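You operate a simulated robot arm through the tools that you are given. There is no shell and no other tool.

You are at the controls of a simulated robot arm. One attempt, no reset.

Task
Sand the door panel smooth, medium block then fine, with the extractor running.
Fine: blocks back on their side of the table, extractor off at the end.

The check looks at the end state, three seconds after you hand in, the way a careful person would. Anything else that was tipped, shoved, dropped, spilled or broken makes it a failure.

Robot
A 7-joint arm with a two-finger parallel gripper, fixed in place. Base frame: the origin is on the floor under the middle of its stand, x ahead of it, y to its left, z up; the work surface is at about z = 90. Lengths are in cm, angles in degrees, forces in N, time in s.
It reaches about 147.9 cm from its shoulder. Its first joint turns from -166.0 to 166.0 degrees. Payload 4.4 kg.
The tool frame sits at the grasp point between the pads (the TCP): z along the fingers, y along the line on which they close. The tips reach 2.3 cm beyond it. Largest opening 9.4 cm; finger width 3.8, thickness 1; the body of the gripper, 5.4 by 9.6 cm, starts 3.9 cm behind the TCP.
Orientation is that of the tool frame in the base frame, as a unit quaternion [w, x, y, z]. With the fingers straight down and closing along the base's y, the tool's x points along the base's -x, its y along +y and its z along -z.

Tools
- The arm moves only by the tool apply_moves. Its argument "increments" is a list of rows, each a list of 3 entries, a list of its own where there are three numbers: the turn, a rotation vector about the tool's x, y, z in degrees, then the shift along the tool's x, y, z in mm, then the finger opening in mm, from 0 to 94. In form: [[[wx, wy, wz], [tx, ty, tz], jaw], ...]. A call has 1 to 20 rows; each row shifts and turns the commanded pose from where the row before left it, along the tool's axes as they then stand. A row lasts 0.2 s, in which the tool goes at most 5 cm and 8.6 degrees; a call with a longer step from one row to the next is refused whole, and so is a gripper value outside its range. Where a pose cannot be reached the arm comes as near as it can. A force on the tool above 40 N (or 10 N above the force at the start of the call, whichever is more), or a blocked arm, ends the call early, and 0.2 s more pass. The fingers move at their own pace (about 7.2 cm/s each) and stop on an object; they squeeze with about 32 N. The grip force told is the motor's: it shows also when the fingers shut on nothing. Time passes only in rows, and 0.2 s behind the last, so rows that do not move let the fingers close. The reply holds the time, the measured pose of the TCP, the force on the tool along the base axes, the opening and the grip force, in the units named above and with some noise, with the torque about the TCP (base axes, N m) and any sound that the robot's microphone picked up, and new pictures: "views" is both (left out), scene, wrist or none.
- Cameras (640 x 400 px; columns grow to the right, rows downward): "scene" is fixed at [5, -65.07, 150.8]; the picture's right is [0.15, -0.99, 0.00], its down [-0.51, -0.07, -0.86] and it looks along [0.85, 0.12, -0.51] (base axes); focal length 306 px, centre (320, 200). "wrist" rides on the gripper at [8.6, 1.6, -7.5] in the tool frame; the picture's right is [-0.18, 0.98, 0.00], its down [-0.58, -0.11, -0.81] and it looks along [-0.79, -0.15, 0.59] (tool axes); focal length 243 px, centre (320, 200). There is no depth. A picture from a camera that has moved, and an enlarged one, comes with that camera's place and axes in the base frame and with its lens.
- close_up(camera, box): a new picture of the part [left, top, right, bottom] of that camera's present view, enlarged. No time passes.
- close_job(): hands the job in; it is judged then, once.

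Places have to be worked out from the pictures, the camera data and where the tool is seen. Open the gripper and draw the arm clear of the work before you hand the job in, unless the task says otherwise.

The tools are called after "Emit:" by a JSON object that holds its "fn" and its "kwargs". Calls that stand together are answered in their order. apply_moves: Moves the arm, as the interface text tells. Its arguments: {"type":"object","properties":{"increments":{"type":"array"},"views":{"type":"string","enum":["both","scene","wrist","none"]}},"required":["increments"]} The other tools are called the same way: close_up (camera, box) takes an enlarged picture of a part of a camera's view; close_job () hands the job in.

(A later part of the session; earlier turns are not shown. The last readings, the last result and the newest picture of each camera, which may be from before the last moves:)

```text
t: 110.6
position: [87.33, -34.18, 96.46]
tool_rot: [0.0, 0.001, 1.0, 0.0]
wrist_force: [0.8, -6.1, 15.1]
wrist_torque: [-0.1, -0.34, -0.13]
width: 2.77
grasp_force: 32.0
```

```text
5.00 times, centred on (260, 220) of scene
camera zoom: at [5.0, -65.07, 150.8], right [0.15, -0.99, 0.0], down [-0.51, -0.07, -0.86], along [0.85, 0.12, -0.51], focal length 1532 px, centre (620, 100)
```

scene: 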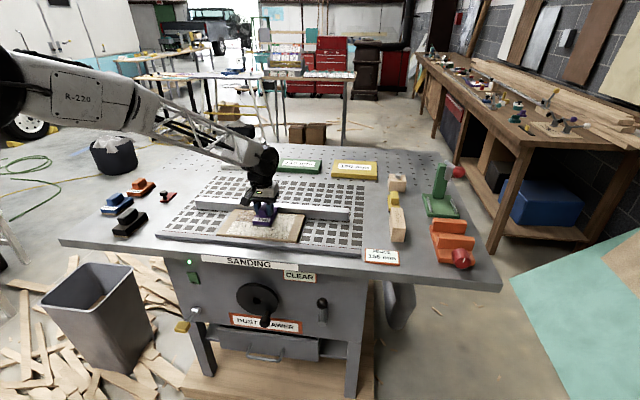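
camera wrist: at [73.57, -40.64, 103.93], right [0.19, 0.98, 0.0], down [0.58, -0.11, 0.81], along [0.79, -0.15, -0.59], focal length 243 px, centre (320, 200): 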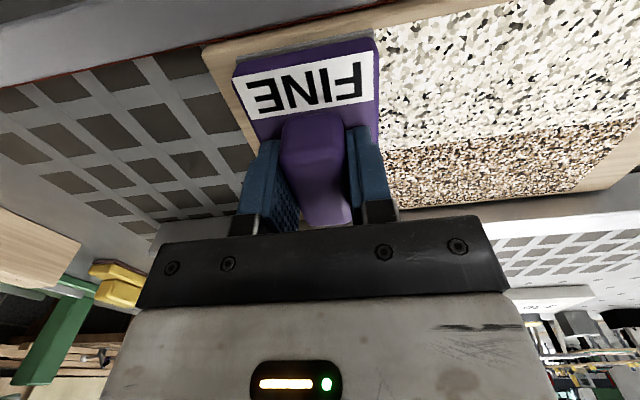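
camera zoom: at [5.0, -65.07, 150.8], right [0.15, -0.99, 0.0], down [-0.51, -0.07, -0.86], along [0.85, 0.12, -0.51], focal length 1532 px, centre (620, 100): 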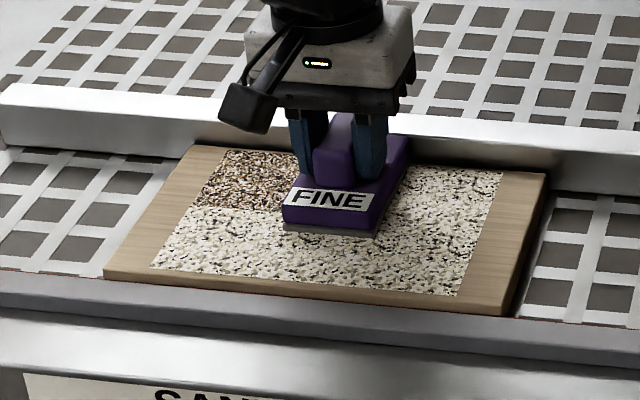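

Good progress. Completing the far lane to +y and returning.

Emit:
{"fn": "apply_moves", "kwargs": {"increments": [[[0, 0, 0], [0, 16, 0], 0], [[0, 0, 0], [0, 16, 0], 0], [[0, 0, 0], [0, 16, 0], 0], [[0, 0, 0], [0, 16, 0], 0], [[0, 0, 0], [0, 16, 0], 0]], "views": "none"}}

Emit:
{"fn": "apply_moves", "kwargs": {"increments": [[[0, 0, 0], [-2, -16, 0], 0], [[0, 0, 0], [0, -16, 0], 0], [[0, 0, 0], [0, -16, 0], 0], [[0, 0, 0], [0, -16, 0], 0], [[0, 0, 0], [0, -16, 0], 0]], "views": "none"}}

Emit:
{"fn": "apply_moves", "kwargs": {"increments": [[[0, 0, 0], [0, -16, 0], 0], [[0, 0, 0], [0, -16, 0], 0], [[0, 0, 0], [0, -16, 0], 0], [[0, 0, 0], [0, -16, 0], 0], [[0, 0, 0], [0, -16, 0], 0]]}}

Emit:
{"fn": "close_up", "kwargs": {"camera": "scene", "box": [196, 180, 324, 260]}}

Emit:
{"fn": "close_up", "kwargs": {"camera": "wrist", "box": [360, 0, 640, 175]}}

```text
t: 111.8
position: [87.32, -26.08, 96.52]
tool_rot: [-0.001, 0.001, 1.0, 0.0]
wrist_force: [0.2, -3.5, 5.2]
wrist_torque: [0.0, -0.23, -0.1]
width: 2.76
grasp_force: 32.3
```

```text
t: 113.0
position: [87.58, -34.23, 96.41]
tool_rot: [0.001, 0.001, 1.0, 0.0]
wrist_force: [-4.6, 3.9, 6.0]
wrist_torque: [0.02, 0.06, 0.21]
width: 2.76
grasp_force: 31.7
```

```text
t: 114.2
position: [87.58, -42.11, 96.45]
tool_rot: [0.001, 0.001, 1.0, -0.001]
wrist_force: [-11.3, 16.9, 32.6]
wrist_torque: [0.54, 0.74, 0.05]
width: 2.77
grasp_force: 32.2
camera wrist: at [78.99, -40.47, 103.91], right [0.18, 0.98, 0.0], down [0.58, -0.11, 0.81], along [0.79, -0.15, -0.59], focal length 243 px, centre (320, 200)
```

scene: 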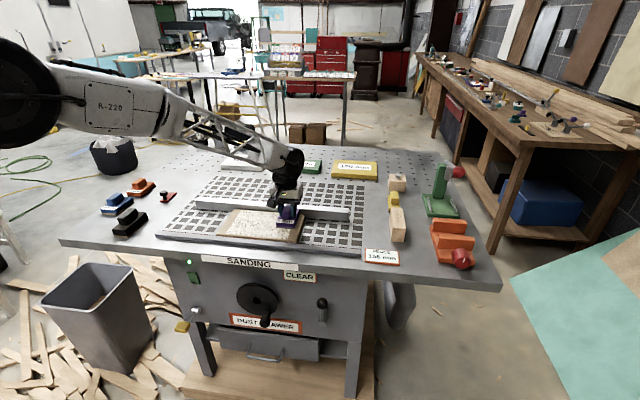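
wrist: 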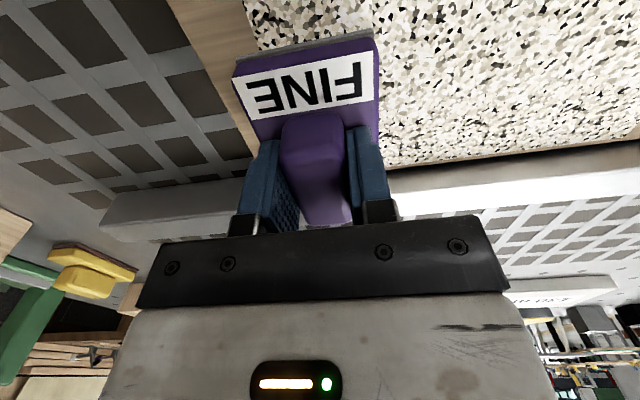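

```text
5.00 times, centred on (260, 220) of scene
camera zoom: at [5.0, -65.07, 150.8], right [0.15, -0.99, 0.0], down [-0.51, -0.07, -0.86], along [0.85, 0.12, -0.51], focal length 1532 px, centre (620, 100)
```

zoom: 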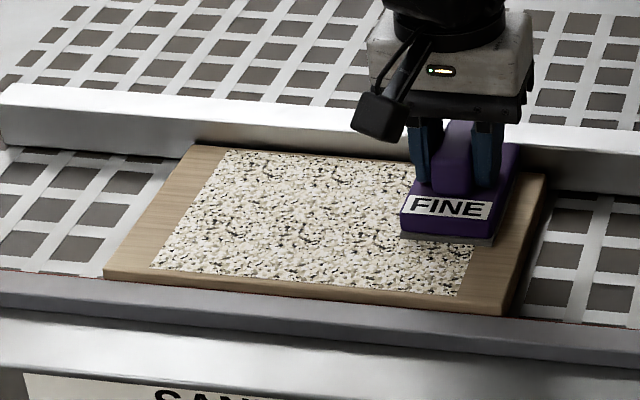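

```text
2.29 times, centred on (500, 88) of wrist
camera zoom: at [78.99, -40.47, 103.91], right [0.18, 0.98, 0.0], down [0.58, -0.11, 0.81], along [0.79, -0.15, -0.59], focal length 555 px, centre (-91, 457)
```

zoom: 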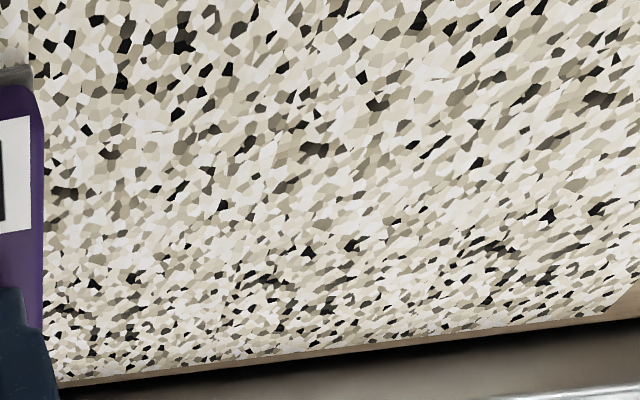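

The whole patch is now much lighter, though some dark specks remain. Force is high here, so I'll ease 0.8 mm and do another full round to see if it improves further.

Emit:
{"fn": "apply_moves", "kwargs": {"increments": [[[0, 0, 0], [2, 0, -0.8], 0], [[0, 0, 0], [0, 16, 0], 0], [[0, 0, 0], [0, 16, 0], 0], [[0, 0, 0], [0, 16, 0], 0], [[0, 0, 0], [0, 16, 0], 0], [[0, 0, 0], [0, 16, 0.3], 0], [[0, 0, 0], [0, 16, 0], 0], [[0, 0, 0], [0, 16, 0], 0], [[0, 0, 0], [0, 16, 0], 0], [[0, 0, 0], [0, 16, 0], 0], [[0, 0, 0], [0, 16, 0], 0], [[0, 0, 0], [13, 0, 0], 0], [[0, 0, 0], [13, 0, 0], 0]], "views": "none"}}

Emit:
{"fn": "apply_moves", "kwargs": {"increments": [[[0, 0, 0], [0, -16, 0], 0], [[0, 0, 0], [0, -16, 0], 0], [[0, 0, 0], [0, -16, 0], 0], [[0, 0, 0], [0, -16, 0], 0], [[0, 0, 0], [0, -16, -0.3], 0], [[0, 0, 0], [0, -16, 0], 0], [[0, 0, 0], [0, -16, 0], 0], [[0, 0, 0], [0, -16, 0], 0], [[0, 0, 0], [0, -16, 0], 0], [[0, 0, 0], [0, -16, 0], 0], [[0, 0, 0], [13, 0, 0], 0], [[0, 0, 0], [13, 0, 0], 0]], "views": "none"}}

Emit:
{"fn": "apply_moves", "kwargs": {"increments": [[[0, 0, 0], [0, 16, 0], 0], [[0, 0, 0], [0, 16, 0], 0], [[0, 0, 0], [0, 16, 0], 0], [[0, 0, 0], [0, 16, 0], 0], [[0, 0, 0], [0, 16, 0], 0], [[0, 0, 0], [0, 16, 0], 0], [[0, 0, 0], [0, 16, 0], 0], [[0, 0, 0], [0, 16, 0], 0], [[0, 0, 0], [0, 16, 0], 0], [[0, 0, 0], [0, 16, 0], 0]]}}

Emit:
{"fn": "close_up", "kwargs": {"camera": "scene", "box": [196, 180, 324, 260]}}

Emit:
{"fn": "close_up", "kwargs": {"camera": "wrist", "box": [0, 40, 256, 200]}}

```text
t: 117.0
position: [84.79, -26.08, 96.41]
tool_rot: [0.0, 0.001, 1.0, 0.001]
wrist_force: [0.8, 0.1, 0.0]
wrist_torque: [-0.04, 0.0, 0.0]
width: 2.8
grasp_force: 32.1
```

```text
t: 119.6
position: [82.09, -42.16, 96.55]
tool_rot: [0.0, 0.001, 1.0, -0.002]
wrist_force: [2.1, -0.7, 6.1]
wrist_torque: [0.07, 0.11, -0.02]
width: 2.78
grasp_force: 32.4
```

```text
t: 121.8
position: [82.21, -26.29, 96.58]
tool_rot: [0.0, 0.001, 1.0, -0.001]
wrist_force: [-0.4, -4.0, 11.0]
wrist_torque: [0.02, 0.22, 0.07]
width: 2.76
grasp_force: 32.4
camera wrist: at [73.65, -24.64, 103.94], right [0.19, 0.98, 0.0], down [0.58, -0.11, 0.81], along [0.79, -0.15, -0.59], focal length 243 px, centre (320, 200)
```

scene: 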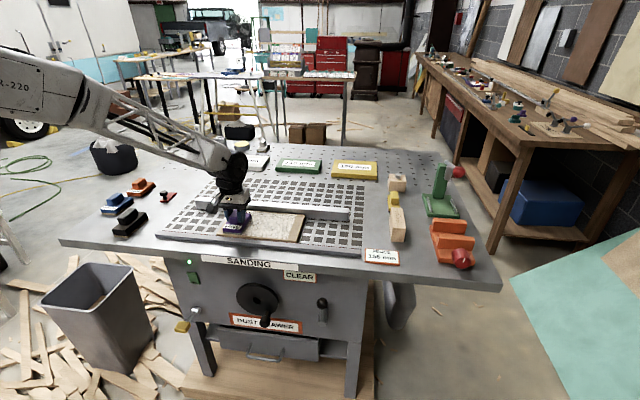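
wrist: 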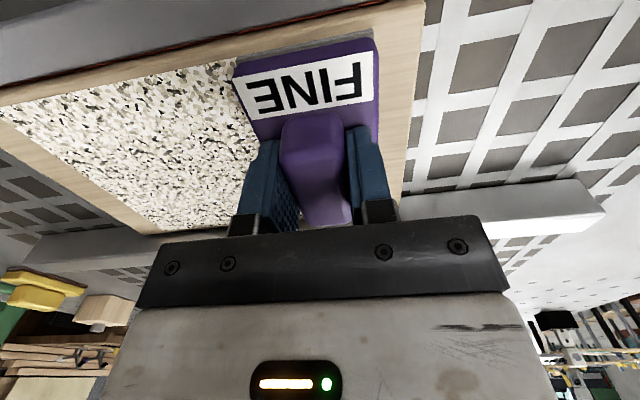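

```text
5.00 times, centred on (260, 220) of scene
camera zoom: at [5.0, -65.07, 150.8], right [0.15, -0.99, 0.0], down [-0.51, -0.07, -0.86], along [0.85, 0.12, -0.51], focal length 1532 px, centre (620, 100)
```

zoom: 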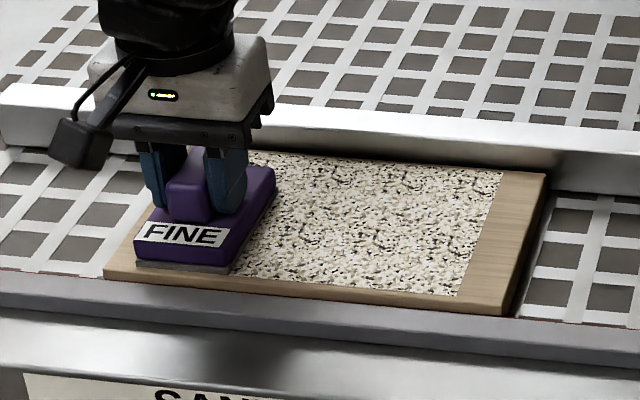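

```text
2.50 times, centred on (128, 120) of wrist
camera zoom: at [73.65, -24.64, 103.94], right [0.19, 0.98, 0.0], down [0.58, -0.11, 0.81], along [0.79, -0.15, -0.59], focal length 606 px, centre (800, 400)
```

zoom: 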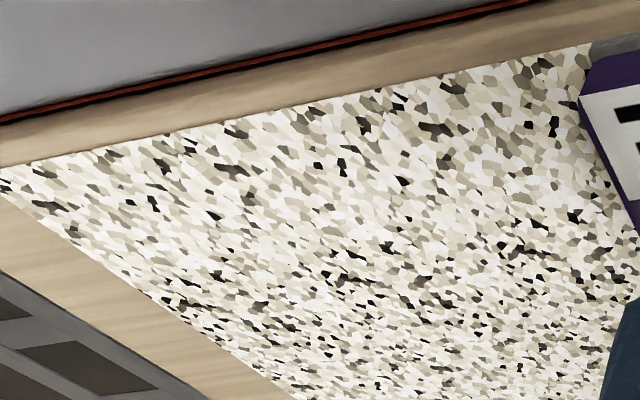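

Let me take a high-zoom reference of the current surface to compare after another firm round.

Emit:
{"fn": "close_up", "kwargs": {"camera": "scene", "box": [245, 206, 301, 241]}}

Emit:
{"fn": "close_up", "kwargs": {"camera": "scene", "box": [160, 240, 352, 360]}}

```text
11.43 times, centred on (273, 224) of scene
camera zoom: at [5.0, -65.07, 150.8], right [0.15, -0.99, 0.0], down [-0.51, -0.07, -0.86], along [0.85, 0.12, -0.51], focal length 3502 px, centre (857, -69)
```

zoom: 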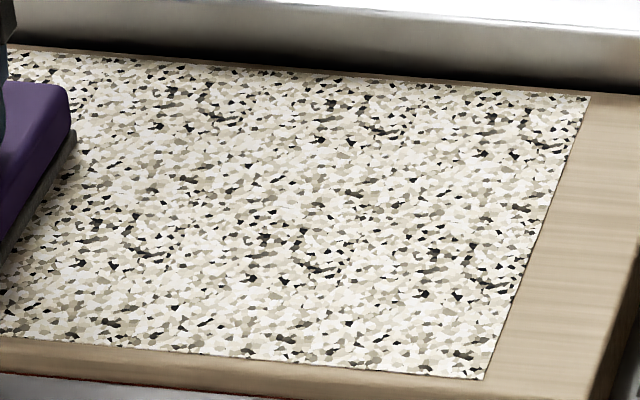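

```text
3.33 times, centred on (256, 300) of scene
camera zoom: at [5.0, -65.07, 150.8], right [0.15, -0.99, 0.0], down [-0.51, -0.07, -0.86], along [0.85, 0.12, -0.51], focal length 1021 px, centre (533, -133)
```

zoom: 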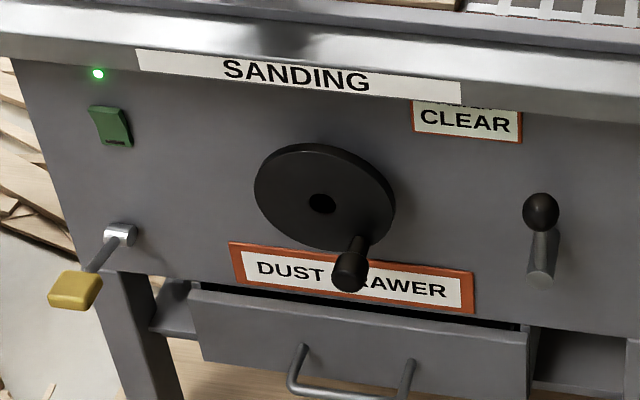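

The surface is uniformly the fine-stage texture; filter still CLEAR and extractor lamp on. One more firm round to confirm that nothing changes further.

Emit:
{"fn": "apply_moves", "kwargs": {"increments": [[[0, 0, 0], [0, -16, 0], 0], [[0, 0, 0], [0, -16, 0], 0], [[0, 0, 0], [0, -16, 0], 0], [[0, 0, 0], [0, -16, 0], 0], [[0, 0, 0], [0, -16, 0], 0], [[0, 0, 0], [0, -16, 0], 0], [[0, 0, 0], [0, -16, 0], 0], [[0, 0, 0], [0, -16, 0], 0], [[0, 0, 0], [0, -16, 0], 0], [[0, 0, 0], [0, -14, 0], 0], [[0, 0, 0], [-13, 0, 0], 0], [[0, 0, 0], [-13, 0, 0], 0]], "views": "none"}}

Emit:
{"fn": "apply_moves", "kwargs": {"increments": [[[0, 0, 0], [0, 16, 0], 0], [[0, 0, 0], [0, 16, 0], 0], [[0, 0, 0], [0, 16, 0], 0], [[0, 0, 0], [0, 16, 0], 0], [[0, 0, 0], [0, 16, 0], 0], [[0, 0, 0], [0, 16, 0], 0], [[0, 0, 0], [0, 16, 0], 0], [[0, 0, 0], [0, 16, 0], 0], [[0, 0, 0], [0, 16, 0], 0], [[0, 0, 0], [0, 14, 0], 0], [[0, 0, 0], [-13, 0, 0], 0], [[0, 0, 0], [-13, 0, 0], 0]], "views": "none"}}

Emit:
{"fn": "apply_moves", "kwargs": {"increments": [[[0, 0, 0], [0, -16, 0], 0], [[0, 0, 0], [0, -16, 0], 0], [[0, 0, 0], [0, -16, 0], 0], [[0, 0, 0], [0, -16, 0], 0], [[0, 0, 0], [0, -16, 0], 0], [[0, 0, 0], [0, -16, 0], 0], [[0, 0, 0], [0, -16, 0], 0], [[0, 0, 0], [0, -16, 0], 0], [[0, 0, 0], [0, -16, 0], 0], [[0, 0, 0], [0, -14, 0], 0]], "views": "scene"}}

Emit:
{"fn": "close_up", "kwargs": {"camera": "scene", "box": [216, 206, 272, 241]}}

Emit:
{"fn": "close_up", "kwargs": {"camera": "scene", "box": [245, 206, 301, 241]}}

```text
t: 124.4
position: [84.73, -41.83, 96.54]
tool_rot: [-0.001, 0.001, 1.0, 0.0]
wrist_force: [-1.2, -0.5, 3.7]
wrist_torque: [-0.1, -0.19, -0.06]
width: 2.75
grasp_force: 31.9
```

```text
t: 127.0
position: [87.39, -26.12, 96.59]
tool_rot: [0.001, 0.001, 1.0, 0.0]
wrist_force: [0.2, -0.3, -0.2]
wrist_torque: [-0.02, 0.01, 0.02]
width: 2.75
grasp_force: 32.1
```

```text
t: 129.2
position: [87.27, -42.11, 96.52]
tool_rot: [0.0, 0.001, 1.0, 0.0]
wrist_force: [0.9, 1.9, 3.9]
wrist_torque: [0.17, 0.14, -0.07]
width: 2.77
grasp_force: 31.9
```

scene: 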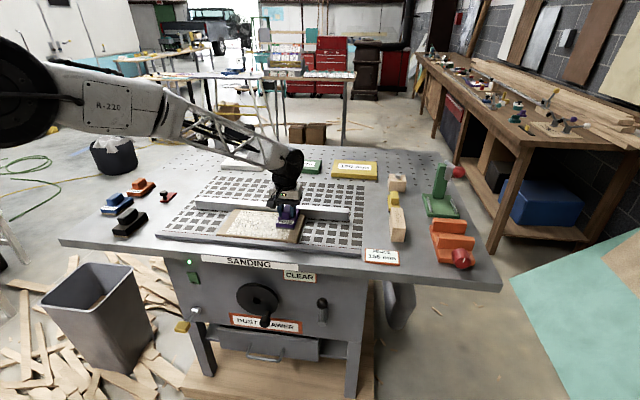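

```text
11.43 times, centred on (244, 224) of scene
camera zoom: at [5.0, -65.07, 150.8], right [0.15, -0.99, 0.0], down [-0.51, -0.07, -0.86], along [0.85, 0.12, -0.51], focal length 3502 px, centre (1189, -69)
```

zoom: 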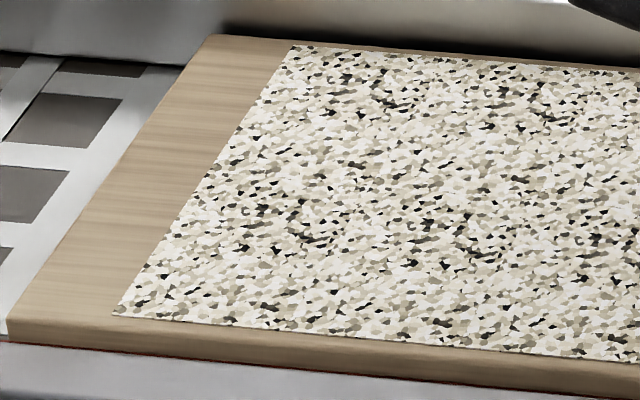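

```text
11.43 times, centred on (273, 224) of scene
camera zoom: at [5.0, -65.07, 150.8], right [0.15, -0.99, 0.0], down [-0.51, -0.07, -0.86], along [0.85, 0.12, -0.51], focal length 3502 px, centre (857, -69)
```

zoom: 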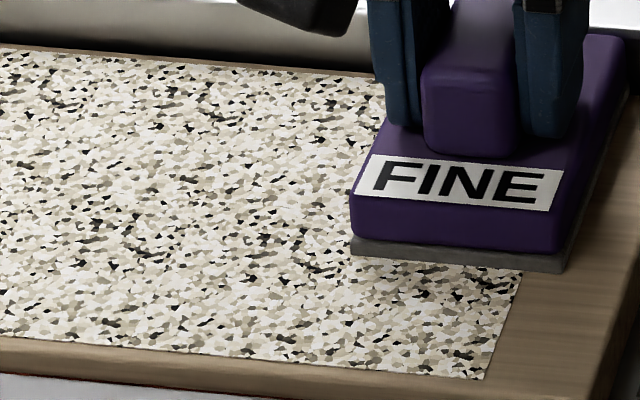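

No further change: the fine stage is saturated everywhere. Lifting off and checking the whole patch.

Emit:
{"fn": "apply_moves", "kwargs": {"increments": [[[0, 0, 0], [0, 0, -12], 0], [[0, 0, 0], [0, 0, -30], 0], [[0, 0, 0], [0, 0, -40], 0], [[0, 0, 0], [0, 0, -36], 0], [[0, 0, 0], [3, 20, 0], 0], [[0, 0, 0], [5, 35, 0], 0], [[0, 0, 0], [7, 40, 0], 0], [[0, 0, 0], [7, 40, 0], 0], [[0, 0, 0], [7, 40, 0], 0], [[0, 0, 0], [7, 40, 0], 0], [[0, 0, 0], [7, 40, 0], 0], [[0, 0, 0], [7, 40, 0], 0], [[0, 0, 0], [7, 40, 0], 0], [[0, 0, 0], [7, 30, 0], 0], [[0, 0, 0], [4, 15, 0], 0]]}}

Emit:
{"fn": "close_up", "kwargs": {"camera": "scene", "box": [212, 195, 308, 255]}}

```text
t: 132.4
position: [80.57, -3.99, 108.27]
tool_rot: [0.0, 0.001, 1.0, 0.001]
wrist_force: [0.3, 0.1, -1.8]
wrist_torque: [-0.02, -0.02, -0.04]
width: 2.78
grasp_force: 32.2
camera wrist: at [71.98, -2.26, 115.72], right [0.19, 0.98, 0.0], down [0.58, -0.11, 0.81], along [0.79, -0.15, -0.59], focal length 243 px, centre (320, 200)
```

scene: 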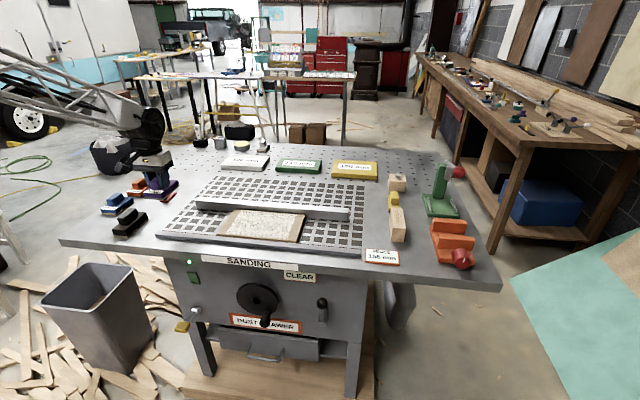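
wrist: 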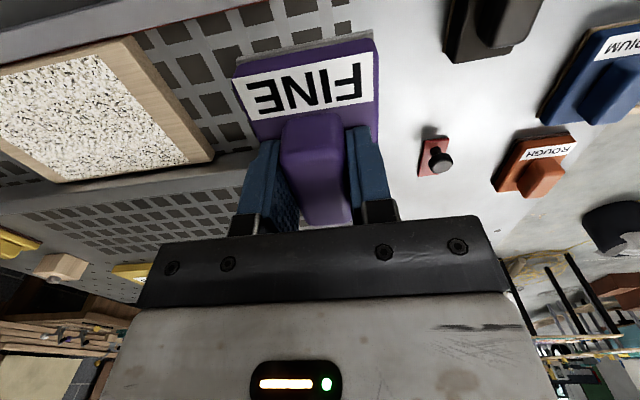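

```text
6.67 times, centred on (260, 225) of scene
camera zoom: at [5.0, -65.07, 150.8], right [0.15, -0.99, 0.0], down [-0.51, -0.07, -0.86], along [0.85, 0.12, -0.51], focal length 2043 px, centre (720, 33)
```

zoom: 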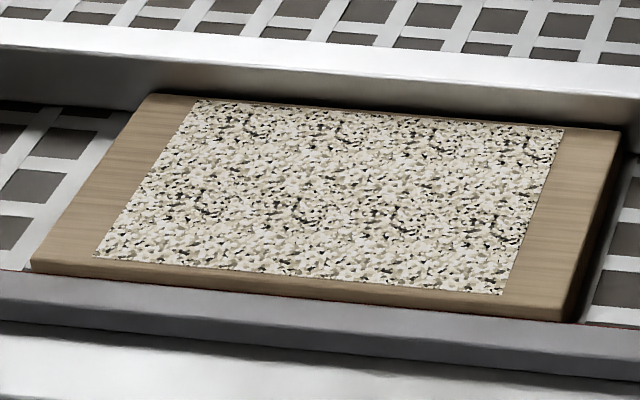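

Panel is uniformly fine-sanded. Carrying FINE over its home spot and restoring its original yaw.

Emit:
{"fn": "apply_moves", "kwargs": {"increments": [[[0, 0, 0], [5, 20, 0], 0], [[0, 0, 0], [5, 35, 0], 0], [[0, 0, 0], [5, 40, 0], 0], [[0, 0, 0], [5, 40, 0], 0], [[0, 0, 0], [5, 40, 0], 0], [[0, 0, 0], [5, 40, 0], 0], [[0, 0, 0], [5, 35, 0], 0], [[0, 0, 0], [5, 20, 0], 0], [[0, 0, 3.8], [0, 0, 0], 0], [[0, 0, 0], [0, 0, 0], 0]]}}

Emit:
{"fn": "close_up", "kwargs": {"camera": "scene", "box": [44, 150, 188, 240]}}

```text
t: 134.6
position: [76.61, 23.12, 108.26]
tool_rot: [0.0, 0.034, 0.999, 0.0]
wrist_force: [-0.5, 0.1, -0.9]
wrist_torque: [0.0, 0.0, 0.0]
width: 2.76
grasp_force: 32.3
camera wrist: at [68.27, 25.25, 115.72], right [0.25, 0.97, 0.0], down [0.57, -0.15, 0.81], along [0.78, -0.2, -0.59], focal length 243 px, centre (320, 200)
```

scene: 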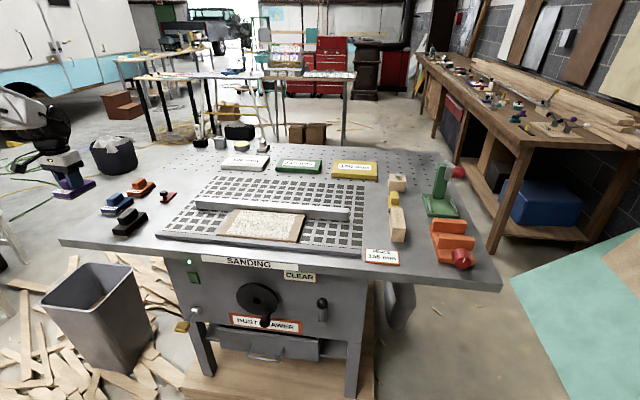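
wrist: 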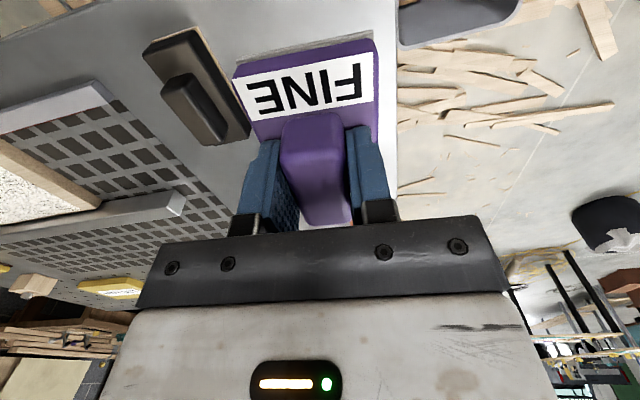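

```text
4.44 times, centred on (116, 195) of scene
camera zoom: at [5.0, -65.07, 150.8], right [0.15, -0.99, 0.0], down [-0.51, -0.07, -0.86], along [0.85, 0.12, -0.51], focal length 1362 px, centre (1227, 222)
```

zoom: 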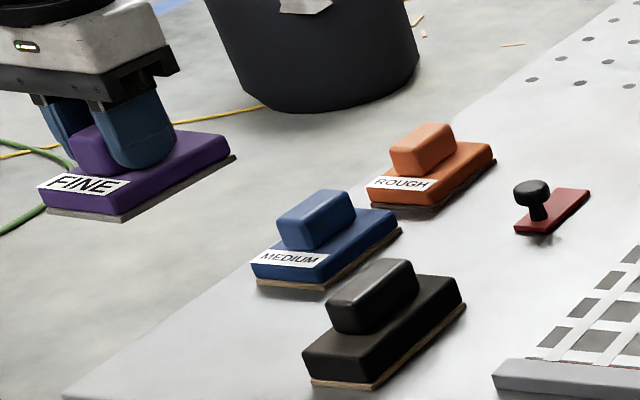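

At (76.6, 23.1) above home. Lowering the FINE block.

Emit:
{"fn": "apply_moves", "kwargs": {"increments": [[[0, 0, 0], [0, 0, 25], 0], [[0, 0, 0], [0, 0, 35], 0], [[0, 0, 0], [0, 0, 35], 0], [[0, 0, 0], [0, 0, 20], 0], [[0, 0, 0], [0, 0, 12], 0], [[0, 0, 0], [0, 0, 5], 0], [[0, 0, 0], [0, 0, 2], 0], [[0, 0, 0], [0, 0, 0], 0]]}}

Emit:
{"fn": "close_up", "kwargs": {"camera": "scene", "box": [60, 160, 188, 240]}}

```text
t: 136.4
position: [76.65, 23.17, 94.93]
tool_rot: [0.0, 0.035, 0.999, 0.0]
wrist_force: [0.1, -0.5, -1.5]
wrist_torque: [0.0, 0.01, 0.03]
width: 2.77
grasp_force: 32.1
camera wrist: at [68.19, 25.23, 102.36], right [0.25, 0.97, 0.0], down [0.57, -0.15, 0.81], along [0.78, -0.2, -0.59], focal length 243 px, centre (320, 200)
```

scene: 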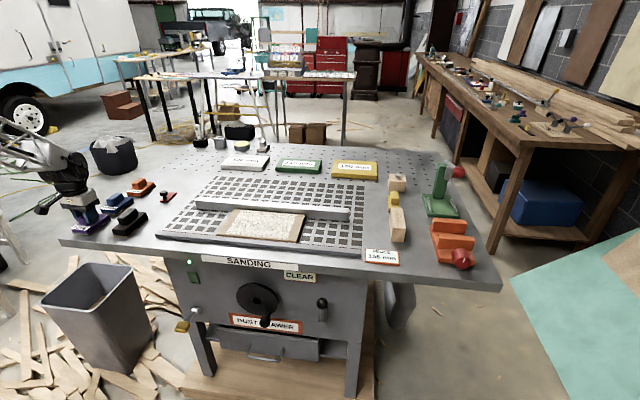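
wrist: 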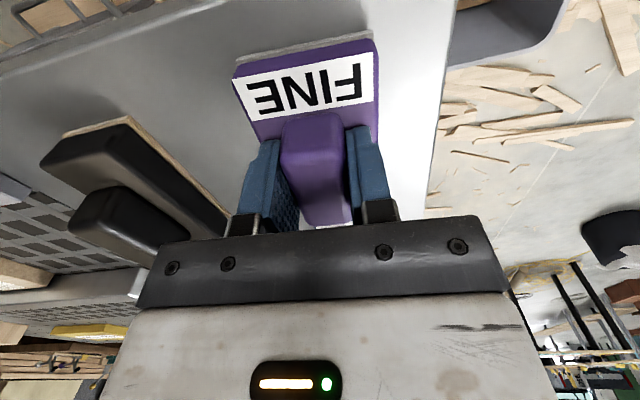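

```text
5.00 times, centred on (124, 200) of scene
camera zoom: at [5.0, -65.07, 150.8], right [0.15, -0.99, 0.0], down [-0.51, -0.07, -0.86], along [0.85, 0.12, -0.51], focal length 1532 px, centre (1300, 200)
```

zoom: 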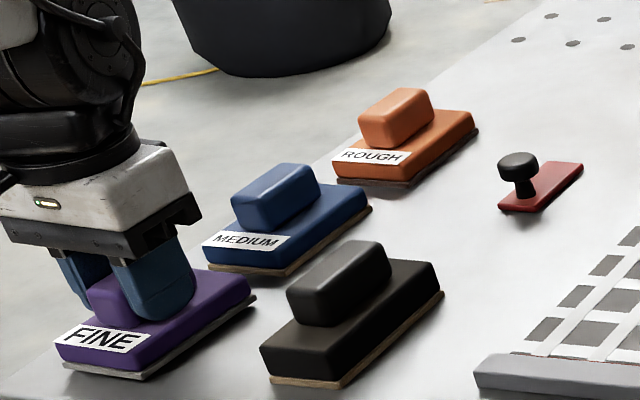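

Emit:
{"fn": "apply_moves", "kwargs": {"increments": [[[0, 0, 0], [0, 0, 1], 0], [[0, 0, 0], [0, 0, 1], 0], [[0, 0, 0], [0, 0, 1], 0], [[0, 0, 0], [0, 0, 0], 0]], "views": "none"}}

Emit:
{"fn": "apply_moves", "kwargs": {"increments": [[[0, 0, 0], [0, 0, 1], 0], [[0, 0, 0], [0, 0, 0], 0]], "views": "none"}}

```text
t: 137.4
position: [76.7, 23.15, 94.66]
tool_rot: [0.0, 0.034, 0.999, 0.0]
wrist_force: [-0.2, 0.2, -1.2]
wrist_torque: [-0.02, 0.0, 0.01]
width: 2.76
grasp_force: 31.8
```

```text
t: 138.0
position: [76.7, 23.07, 94.49]
tool_rot: [0.001, 0.034, 0.999, 0.0]
wrist_force: [0.4, 0.0, -1.5]
wrist_torque: [-0.01, -0.02, -0.02]
width: 2.76
grasp_force: 31.7
```

Emit:
{"fn": "apply_moves", "kwargs": {"increments": [[[0, 0, 0], [0, 0, 1], 0], [[0, 0, 0], [0, 0, 0], 0]], "views": "none"}}

Emit:
{"fn": "apply_moves", "kwargs": {"increments": [[[0, 0, 0], [0, 0, 1], 0], [[0, 0, 0], [0, 0, 0], 0]], "views": "scene"}}

Emit:
{"fn": "close_up", "kwargs": {"camera": "scene", "box": [60, 180, 156, 240]}}

```text
t: 138.6
position: [76.62, 23.15, 94.62]
tool_rot: [0.001, 0.034, 0.999, 0.0]
wrist_force: [-0.5, -2.0, 3.7]
wrist_torque: [0.06, 0.31, 0.04]
width: 2.74
grasp_force: 32.1
```

```text
t: 139.2
position: [76.6, 23.1, 94.46]
tool_rot: [0.0, 0.035, 0.999, 0.0]
wrist_force: [-4.1, 5.5, 21.9]
wrist_torque: [0.17, 0.86, -0.09]
width: 2.77
grasp_force: 31.8
```

scene: 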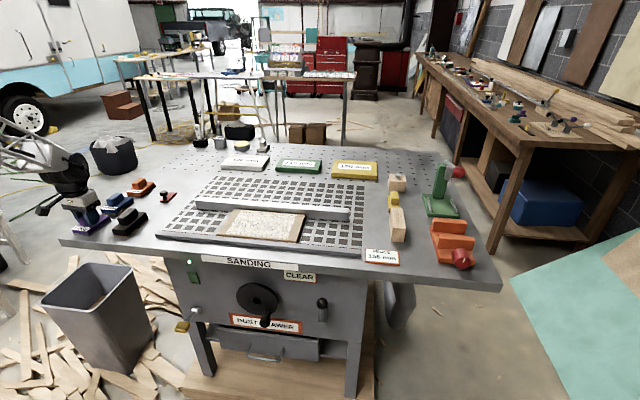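

```text
6.67 times, centred on (108, 210) of scene
camera zoom: at [5.0, -65.07, 150.8], right [0.15, -0.99, 0.0], down [-0.51, -0.07, -0.86], along [0.85, 0.12, -0.51], focal length 2043 px, centre (1733, 133)
```

zoom: 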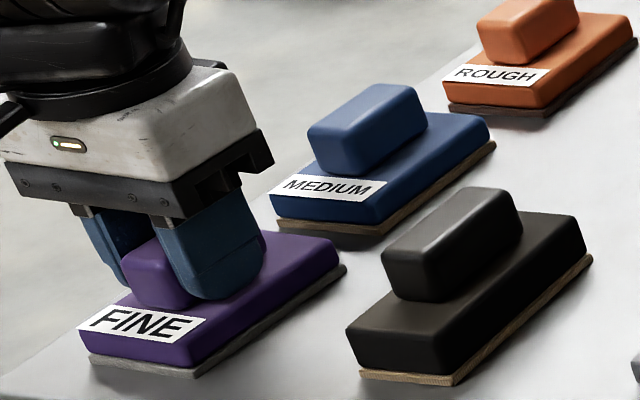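

FINE is resting on the table. Relieving the push, opening, and lifting away.

Emit:
{"fn": "apply_moves", "kwargs": {"increments": [[[0, 0, 0], [0, 0, -2.5], 0], [[0, 0, 0], [0, 0, 0], 55], [[0, 0, 0], [0, 0, 0], 55], [[0, 0, 0], [0, 0, 0], 55], [[0, 0, 0], [0, 0, -15], 55], [[0, 0, 0], [0, 0, -35], 55], [[0, 0, 0], [0, 0, -45], 55], [[0, 0, 0], [0, 0, -45], 55], [[0, 0, -3.8], [0, 0, 0], 55], [[0, 0, 0], [0, 0, 0], 55]]}}

Emit:
{"fn": "close_up", "kwargs": {"camera": "scene", "box": [60, 160, 188, 240]}}

```text
t: 141.4
position: [76.74, 23.06, 108.31]
tool_rot: [0.0, 0.001, 1.0, 0.0]
wrist_force: [0.7, -0.4, -0.2]
wrist_torque: [0.02, 0.0, -0.02]
width: 5.52
grasp_force: 0.1
camera wrist: at [68.1, 24.7, 115.9], right [0.19, 0.98, 0.0], down [0.58, -0.11, 0.81], along [0.79, -0.15, -0.59], focal length 243 px, centre (320, 200)
```

scene: 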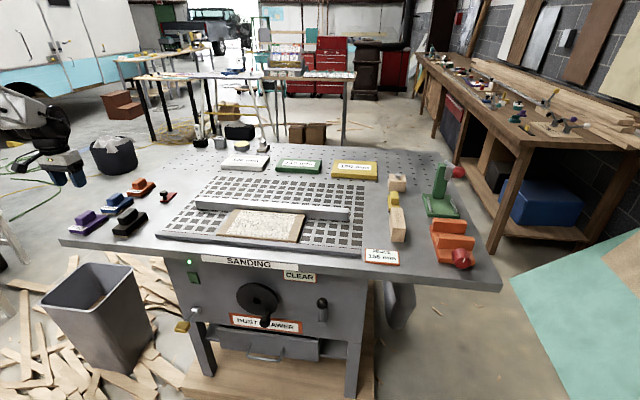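
wrist: 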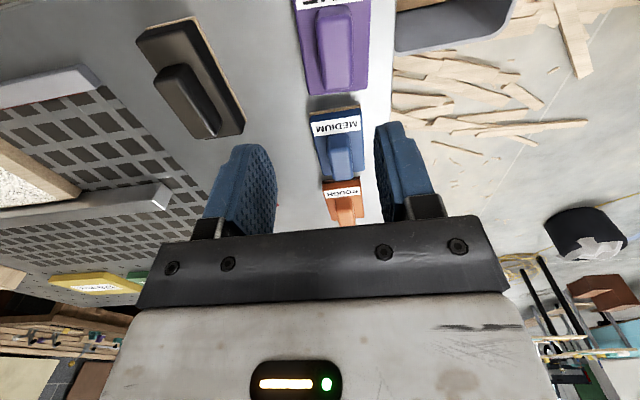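

```text
5.00 times, centred on (124, 200) of scene
camera zoom: at [5.0, -65.07, 150.8], right [0.15, -0.99, 0.0], down [-0.51, -0.07, -0.86], along [0.85, 0.12, -0.51], focal length 1532 px, centre (1300, 200)
```

zoom: 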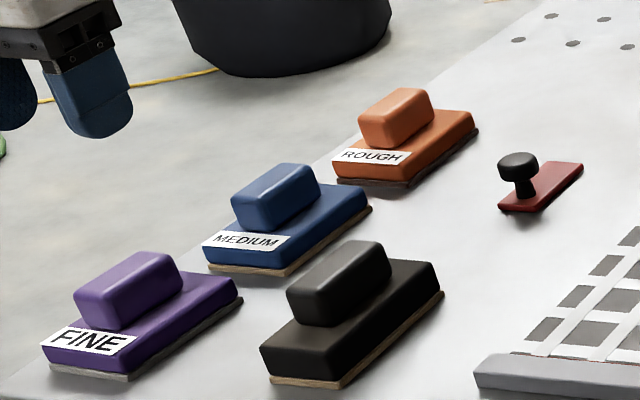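

FINE shifted about 1 cm toward +y on release; I'll check it's safely on the table.

Emit:
{"fn": "close_up", "kwargs": {"camera": "wrist", "box": [240, 0, 440, 125]}}

Emit:
{"fn": "close_up", "kwargs": {"camera": "scene", "box": [50, 190, 130, 240]}}

```text
3.20 times, centred on (340, 62) of wrist
camera zoom: at [68.1, 24.7, 115.9], right [0.19, 0.98, 0.0], down [0.58, -0.11, 0.81], along [0.79, -0.15, -0.59], focal length 776 px, centre (256, 640)
```

zoom: 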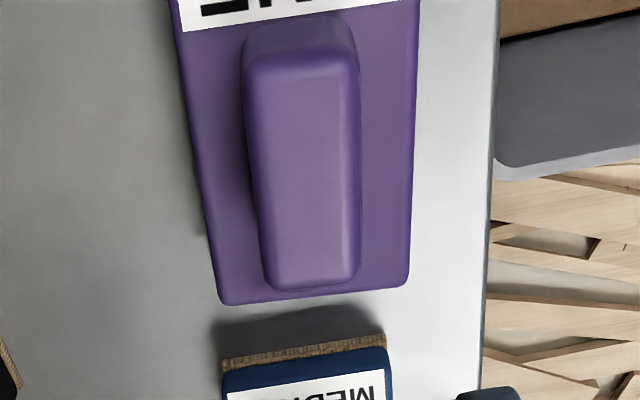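

```text
8.00 times, centred on (90, 215) of scene
camera zoom: at [5.0, -65.07, 150.8], right [0.15, -0.99, 0.0], down [-0.51, -0.07, -0.86], along [0.85, 0.12, -0.51], focal length 2451 px, centre (2160, 80)
```

zoom: 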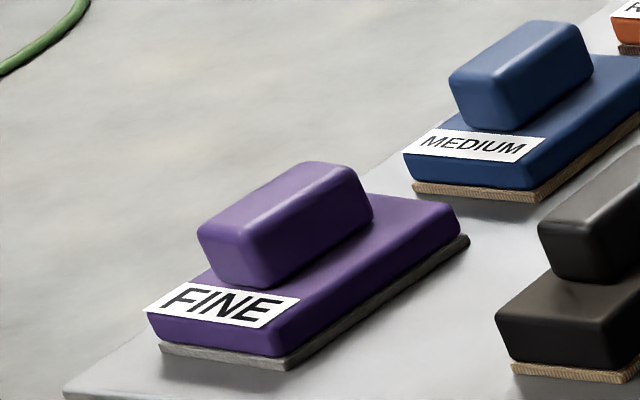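

FINE sits flat and safely on the table beside MEDIUM. Next: turn the extractor off. Returning to the staging pose in front of the table (60, -10, 97) with fingers closed.

Emit:
{"fn": "apply_moves", "kwargs": {"increments": [[[0, 0, 0], [16.7, -33, 0], 0], [[0, 0, 0], [16.7, -33, 0], 0], [[0, 0, 0], [16.7, -33, 0], 0], [[0, 0, 0], [16.7, -33, 0], 0], [[0, 0, 0], [16.7, -33, 0], 0], [[0, 0, 0], [16.7, -33, 0], 0], [[0, 0, 0], [16.7, -33, 0], 0], [[0, 0, 0], [16.7, -33, 0], 0], [[0, 0, 0], [16.7, -33, 0], 0], [[0, 0, 0], [16.7, -33, 0], 0], [[0, 0, 0], [0, 0, 40], 0], [[0, 0, 0], [0, 0, 40], 0], [[0, 0, 0], [0, 0, 36], 0], [[0, 0, 0], [0, 0, 0], 0]]}}

Emit:
{"fn": "close_up", "kwargs": {"camera": "wrist", "box": [280, 60, 440, 180]}}

```text
t: 144.4
position: [59.99, -9.8, 96.97]
tool_rot: [0.0, 0.0, 1.0, -0.001]
wrist_force: [-0.1, -1.1, 0.3]
wrist_torque: [-0.02, 0.0, 0.0]
width: 0.0
grasp_force: 31.9
camera wrist: at [51.47, -8.34, 104.49], right [0.19, 0.98, 0.0], down [0.58, -0.11, 0.81], along [0.79, -0.15, -0.59], focal length 243 px, centre (320, 200)
```

scene: 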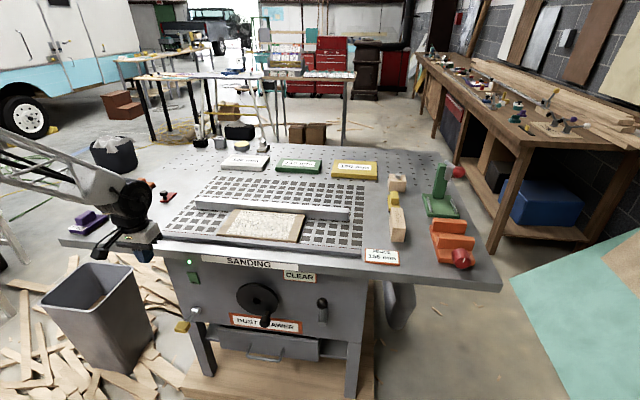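
wrist: 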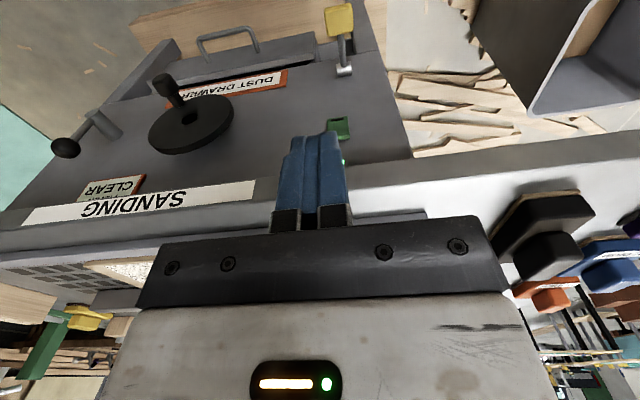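

```text
3.33 times, centred on (360, 120) of wrist
camera zoom: at [51.47, -8.34, 104.49], right [0.19, 0.98, 0.0], down [0.58, -0.11, 0.81], along [0.79, -0.15, -0.59], focal length 809 px, centre (187, 467)
```

zoom: 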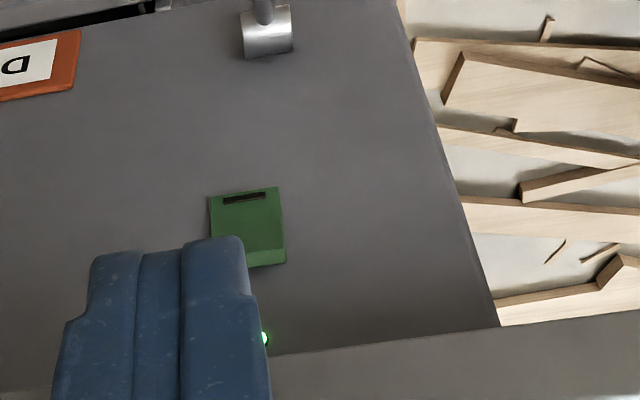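

Now pitching/rolling the tool to the switch-pressing pose and lowering to z≈75.4 (upper end of the rocker now sticks out).

Emit:
{"fn": "apply_moves", "kwargs": {"increments": [[[-3.6, -3.6, 6.22], [0, 0, 0], 0], [[-3.6, -3.6, 6.22], [0, 0, 0], 0], [[-3.6, -3.6, 6.22], [0, 0, 0], 0], [[-3.6, -3.6, 6.22], [0, 0, 0], 0], [[-3.6, -3.6, 6.22], [0, 0, 0], 0], [[-3.6, -3.6, 6.22], [0, 0, 0], 0], [[-3.6, -3.6, 6.22], [0, 0, 0], 0], [[-3.6, -3.6, 6.22], [0, 0, 0], 0], [[-3.6, -3.6, 6.22], [0, 0, 0], 0], [[-3.6, -3.6, 6.22], [0, 0, 0], 0], [[-3.6, -3.6, 6.22], [0, 0, 0], 0], [[-3.6, -3.6, 6.22], [0, 0, 0], 0], [[-3.6, -3.6, 6.22], [0, 0, 0], 0], [[0, 0, 0], [0, -31, 18], 0], [[0, 0, 0], [0, -31, 18], 0], [[0, 0, 0], [0, -31, 18], 0], [[0, 0, 0], [0, -31, 18], 0], [[0, 0, 0], [0, -31, 18], 0], [[0, 0, 0], [0, -31, 18], 0], [[0, 0, 0], [0, 0, 0], 0]]}}

```text
t: 148.6
position: [59.78, -9.95, 75.43]
tool_rot: [0.354, 0.612, 0.612, 0.353]
wrist_force: [-0.8, 0.0, -0.2]
wrist_torque: [0.01, -0.01, 0.0]
width: 0.0
grasp_force: 32.0
camera wrist: at [54.26, -1.34, 80.53], right [0.49, -0.18, 0.85], down [-0.75, -0.58, 0.31], along [0.44, -0.79, -0.42], focal length 243 px, centre (320, 200)
```

scene: 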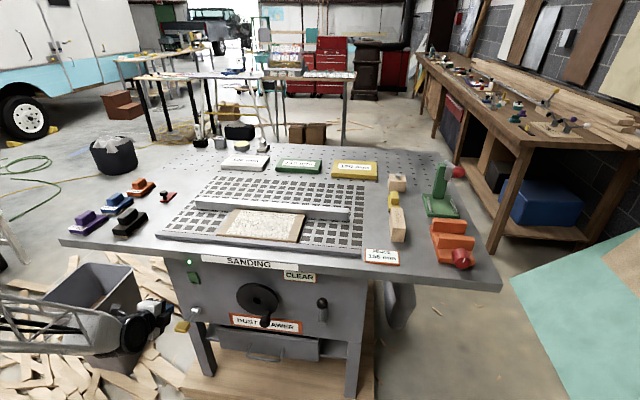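
wrist: 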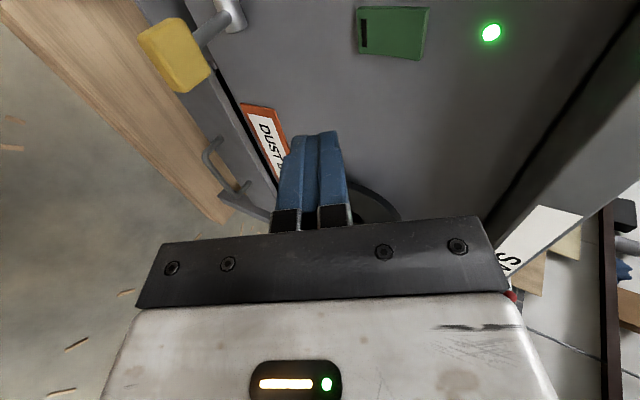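

Advancing toward the rocker's upper end, then pressing in small steps.

Emit:
{"fn": "apply_moves", "kwargs": {"increments": [[[0, 0, 0], [0, 17, 29], 0], [[0, 0, 0], [0, 17, 29], 0], [[0, 0, 0], [0, 15, 26], 0], [[0, 0, 0], [0, 0, 0], 0]]}}

Emit:
{"fn": "close_up", "kwargs": {"camera": "scene", "box": [140, 250, 236, 310]}}

```text
t: 149.6
position: [69.6, -9.84, 75.52]
tool_rot: [0.355, 0.612, 0.612, 0.354]
wrist_force: [0.4, -0.8, 0.3]
wrist_torque: [0.02, 0.01, -0.01]
width: 0.0
grasp_force: 32.1
camera wrist: at [64.05, -1.27, 80.7], right [0.49, -0.18, 0.85], down [-0.75, -0.58, 0.31], along [0.44, -0.79, -0.42], focal length 243 px, centre (320, 200)
```

scene: 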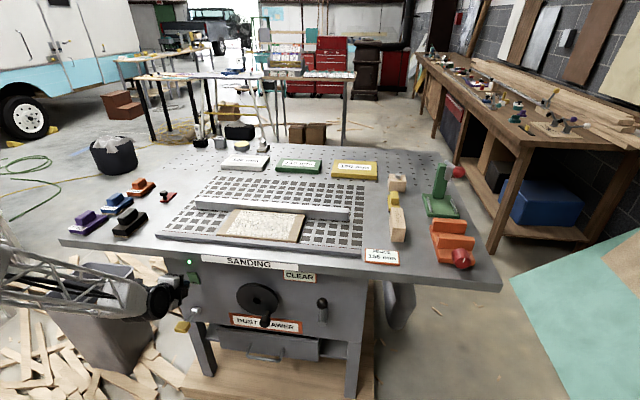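
wrist: 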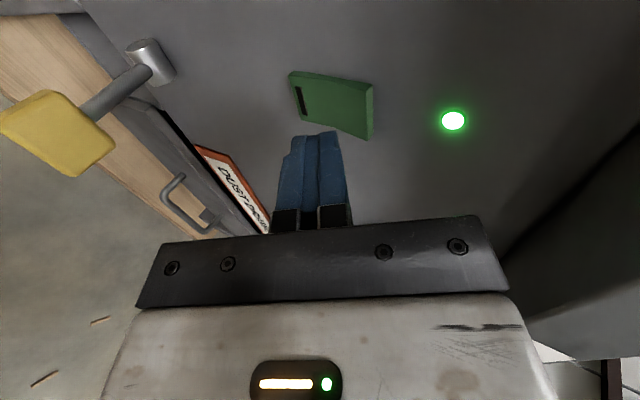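

```text
6.67 times, centred on (188, 280) of scene
camera zoom: at [5.0, -65.07, 150.8], right [0.15, -0.99, 0.0], down [-0.51, -0.07, -0.86], along [0.85, 0.12, -0.51], focal length 2043 px, centre (1200, -333)
```

zoom: 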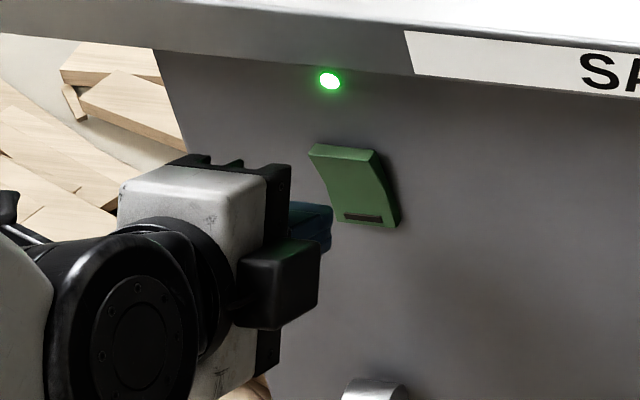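

Fingertip lines up with the rocker's upper end. Pressing in 3 mm steps.

Emit:
{"fn": "apply_moves", "kwargs": {"increments": [[[0, 0, 0], [0, 5, 8.7], 0], [[0, 0, 0], [0, 1.5, 2.6], 0], [[0, 0, 0], [0, 1.5, 2.6], 0], [[0, 0, 0], [0, 1.5, 2.6], 0], [[0, 0, 0], [0, 1.5, 2.6], 0], [[0, 0, 0], [0, 1.5, 2.6], 0], [[0, 0, 0], [0, 1.5, 2.6], 0], [[0, 0, 0], [0, 1.5, 2.6], 0], [[0, 0, 0], [0, 1.5, 2.6], 0]]}}

```text
t: 151.6
position: [73.09, -9.97, 75.4]
tool_rot: [0.355, 0.612, 0.612, 0.353]
wrist_force: [-26.9, -0.1, 16.5]
wrist_torque: [-0.02, -0.31, 0.04]
width: 0.0
grasp_force: 31.7
heard: click
stopped in row 9: the force on the tool passed its limit at 53 N (the readings are from after the stop); the commanded pose is now the measured one
camera wrist: at [67.38, -1.31, 80.62], right [0.49, -0.18, 0.85], down [-0.75, -0.58, 0.31], along [0.44, -0.79, -0.42], focal length 243 px, centre (320, 200)
```

scene: 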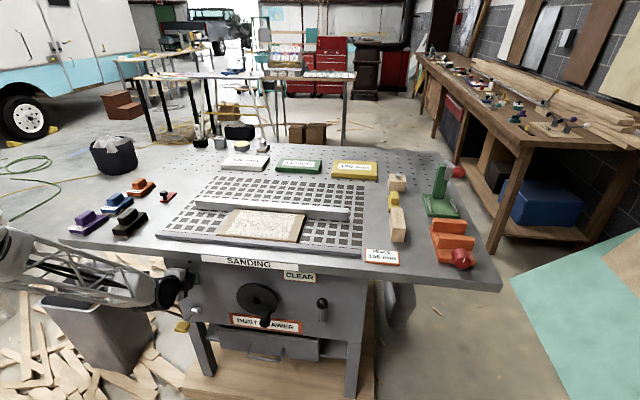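
wrist: 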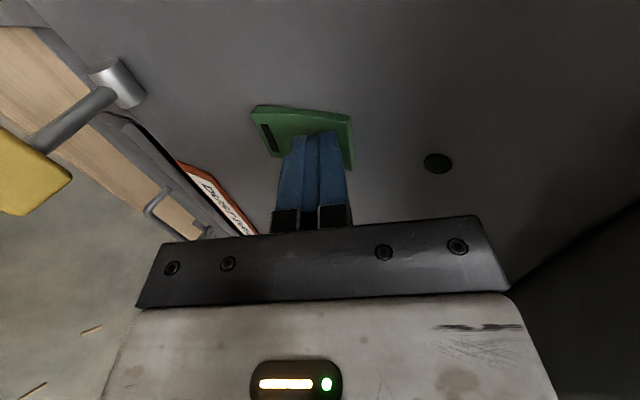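

Click heard and the lamp is out: extractor off. Backing straight away from the switch and up.

Emit:
{"fn": "apply_moves", "kwargs": {"increments": [[[0, 0, 0], [0, -7.5, -13], 0], [[0, 0, 0], [0, -12, -20], 0], [[0, 0, 0], [0, -15, -26], 0], [[0, 0, 0], [0, -15, -26], 0], [[0, 0, 0], [0, -15, -26], 0], [[0, 0, 0], [0, 31, -18], 0], [[0, 0, 0], [0, 31, -18], 0], [[0, 0, 0], [0, 31, -18], 0], [[0, 0, 0], [0, 31, -18], 0], [[0, 0, 0], [0, 31, -18], 0], [[0, 0, 0], [0, 31, -18], 0], [[0, 0, 0], [0, 0, 0], 0]]}}

Emit:
{"fn": "close_up", "kwargs": {"camera": "scene", "box": [150, 240, 342, 360]}}

Emit:
{"fn": "close_up", "kwargs": {"camera": "scene", "box": [50, 130, 370, 330]}}

```text
t: 154.2
position: [59.89, -9.79, 96.95]
tool_rot: [0.354, 0.612, 0.613, 0.352]
wrist_force: [-1.3, 0.0, -0.4]
wrist_torque: [0.01, 0.0, 0.0]
width: 0.0
grasp_force: 31.8
camera wrist: at [54.4, -1.26, 102.09], right [0.49, -0.18, 0.85], down [-0.75, -0.58, 0.31], along [0.44, -0.79, -0.42], focal length 243 px, centre (320, 200)
```

scene: 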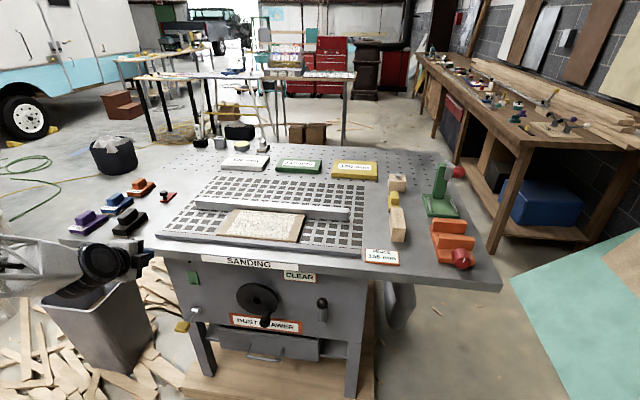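
wrist: 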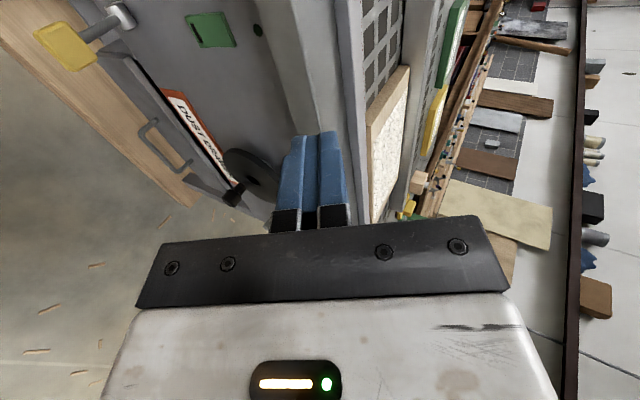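

```text
3.33 times, centred on (246, 300) of scene
camera zoom: at [5.0, -65.07, 150.8], right [0.15, -0.99, 0.0], down [-0.51, -0.07, -0.86], along [0.85, 0.12, -0.51], focal length 1021 px, centre (567, -133)
```

zoom: 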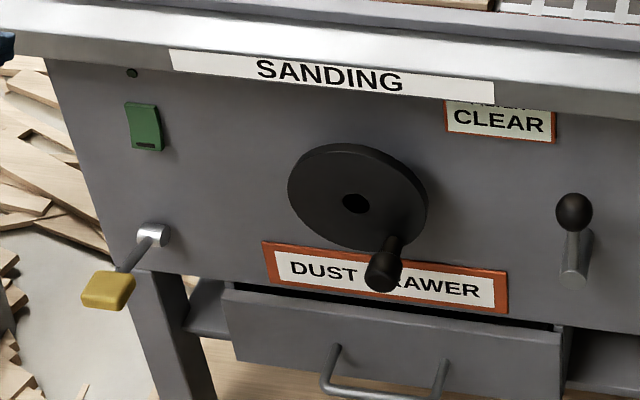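

```text
2.00 times, centred on (210, 230) of scene
camera zoom: at [5.0, -65.07, 150.8], right [0.15, -0.99, 0.0], down [-0.51, -0.07, -0.86], along [0.85, 0.12, -0.51], focal length 613 px, centre (540, 140)
```

zoom: 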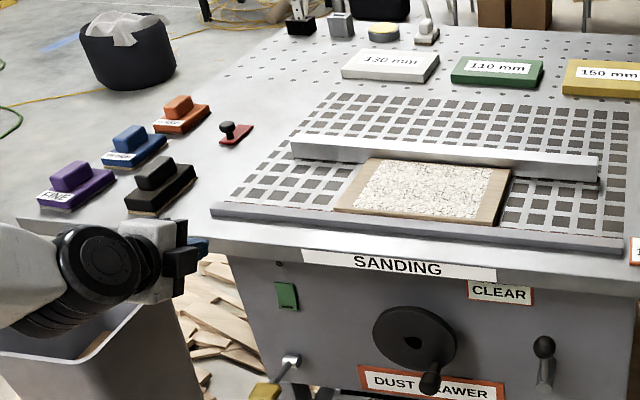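

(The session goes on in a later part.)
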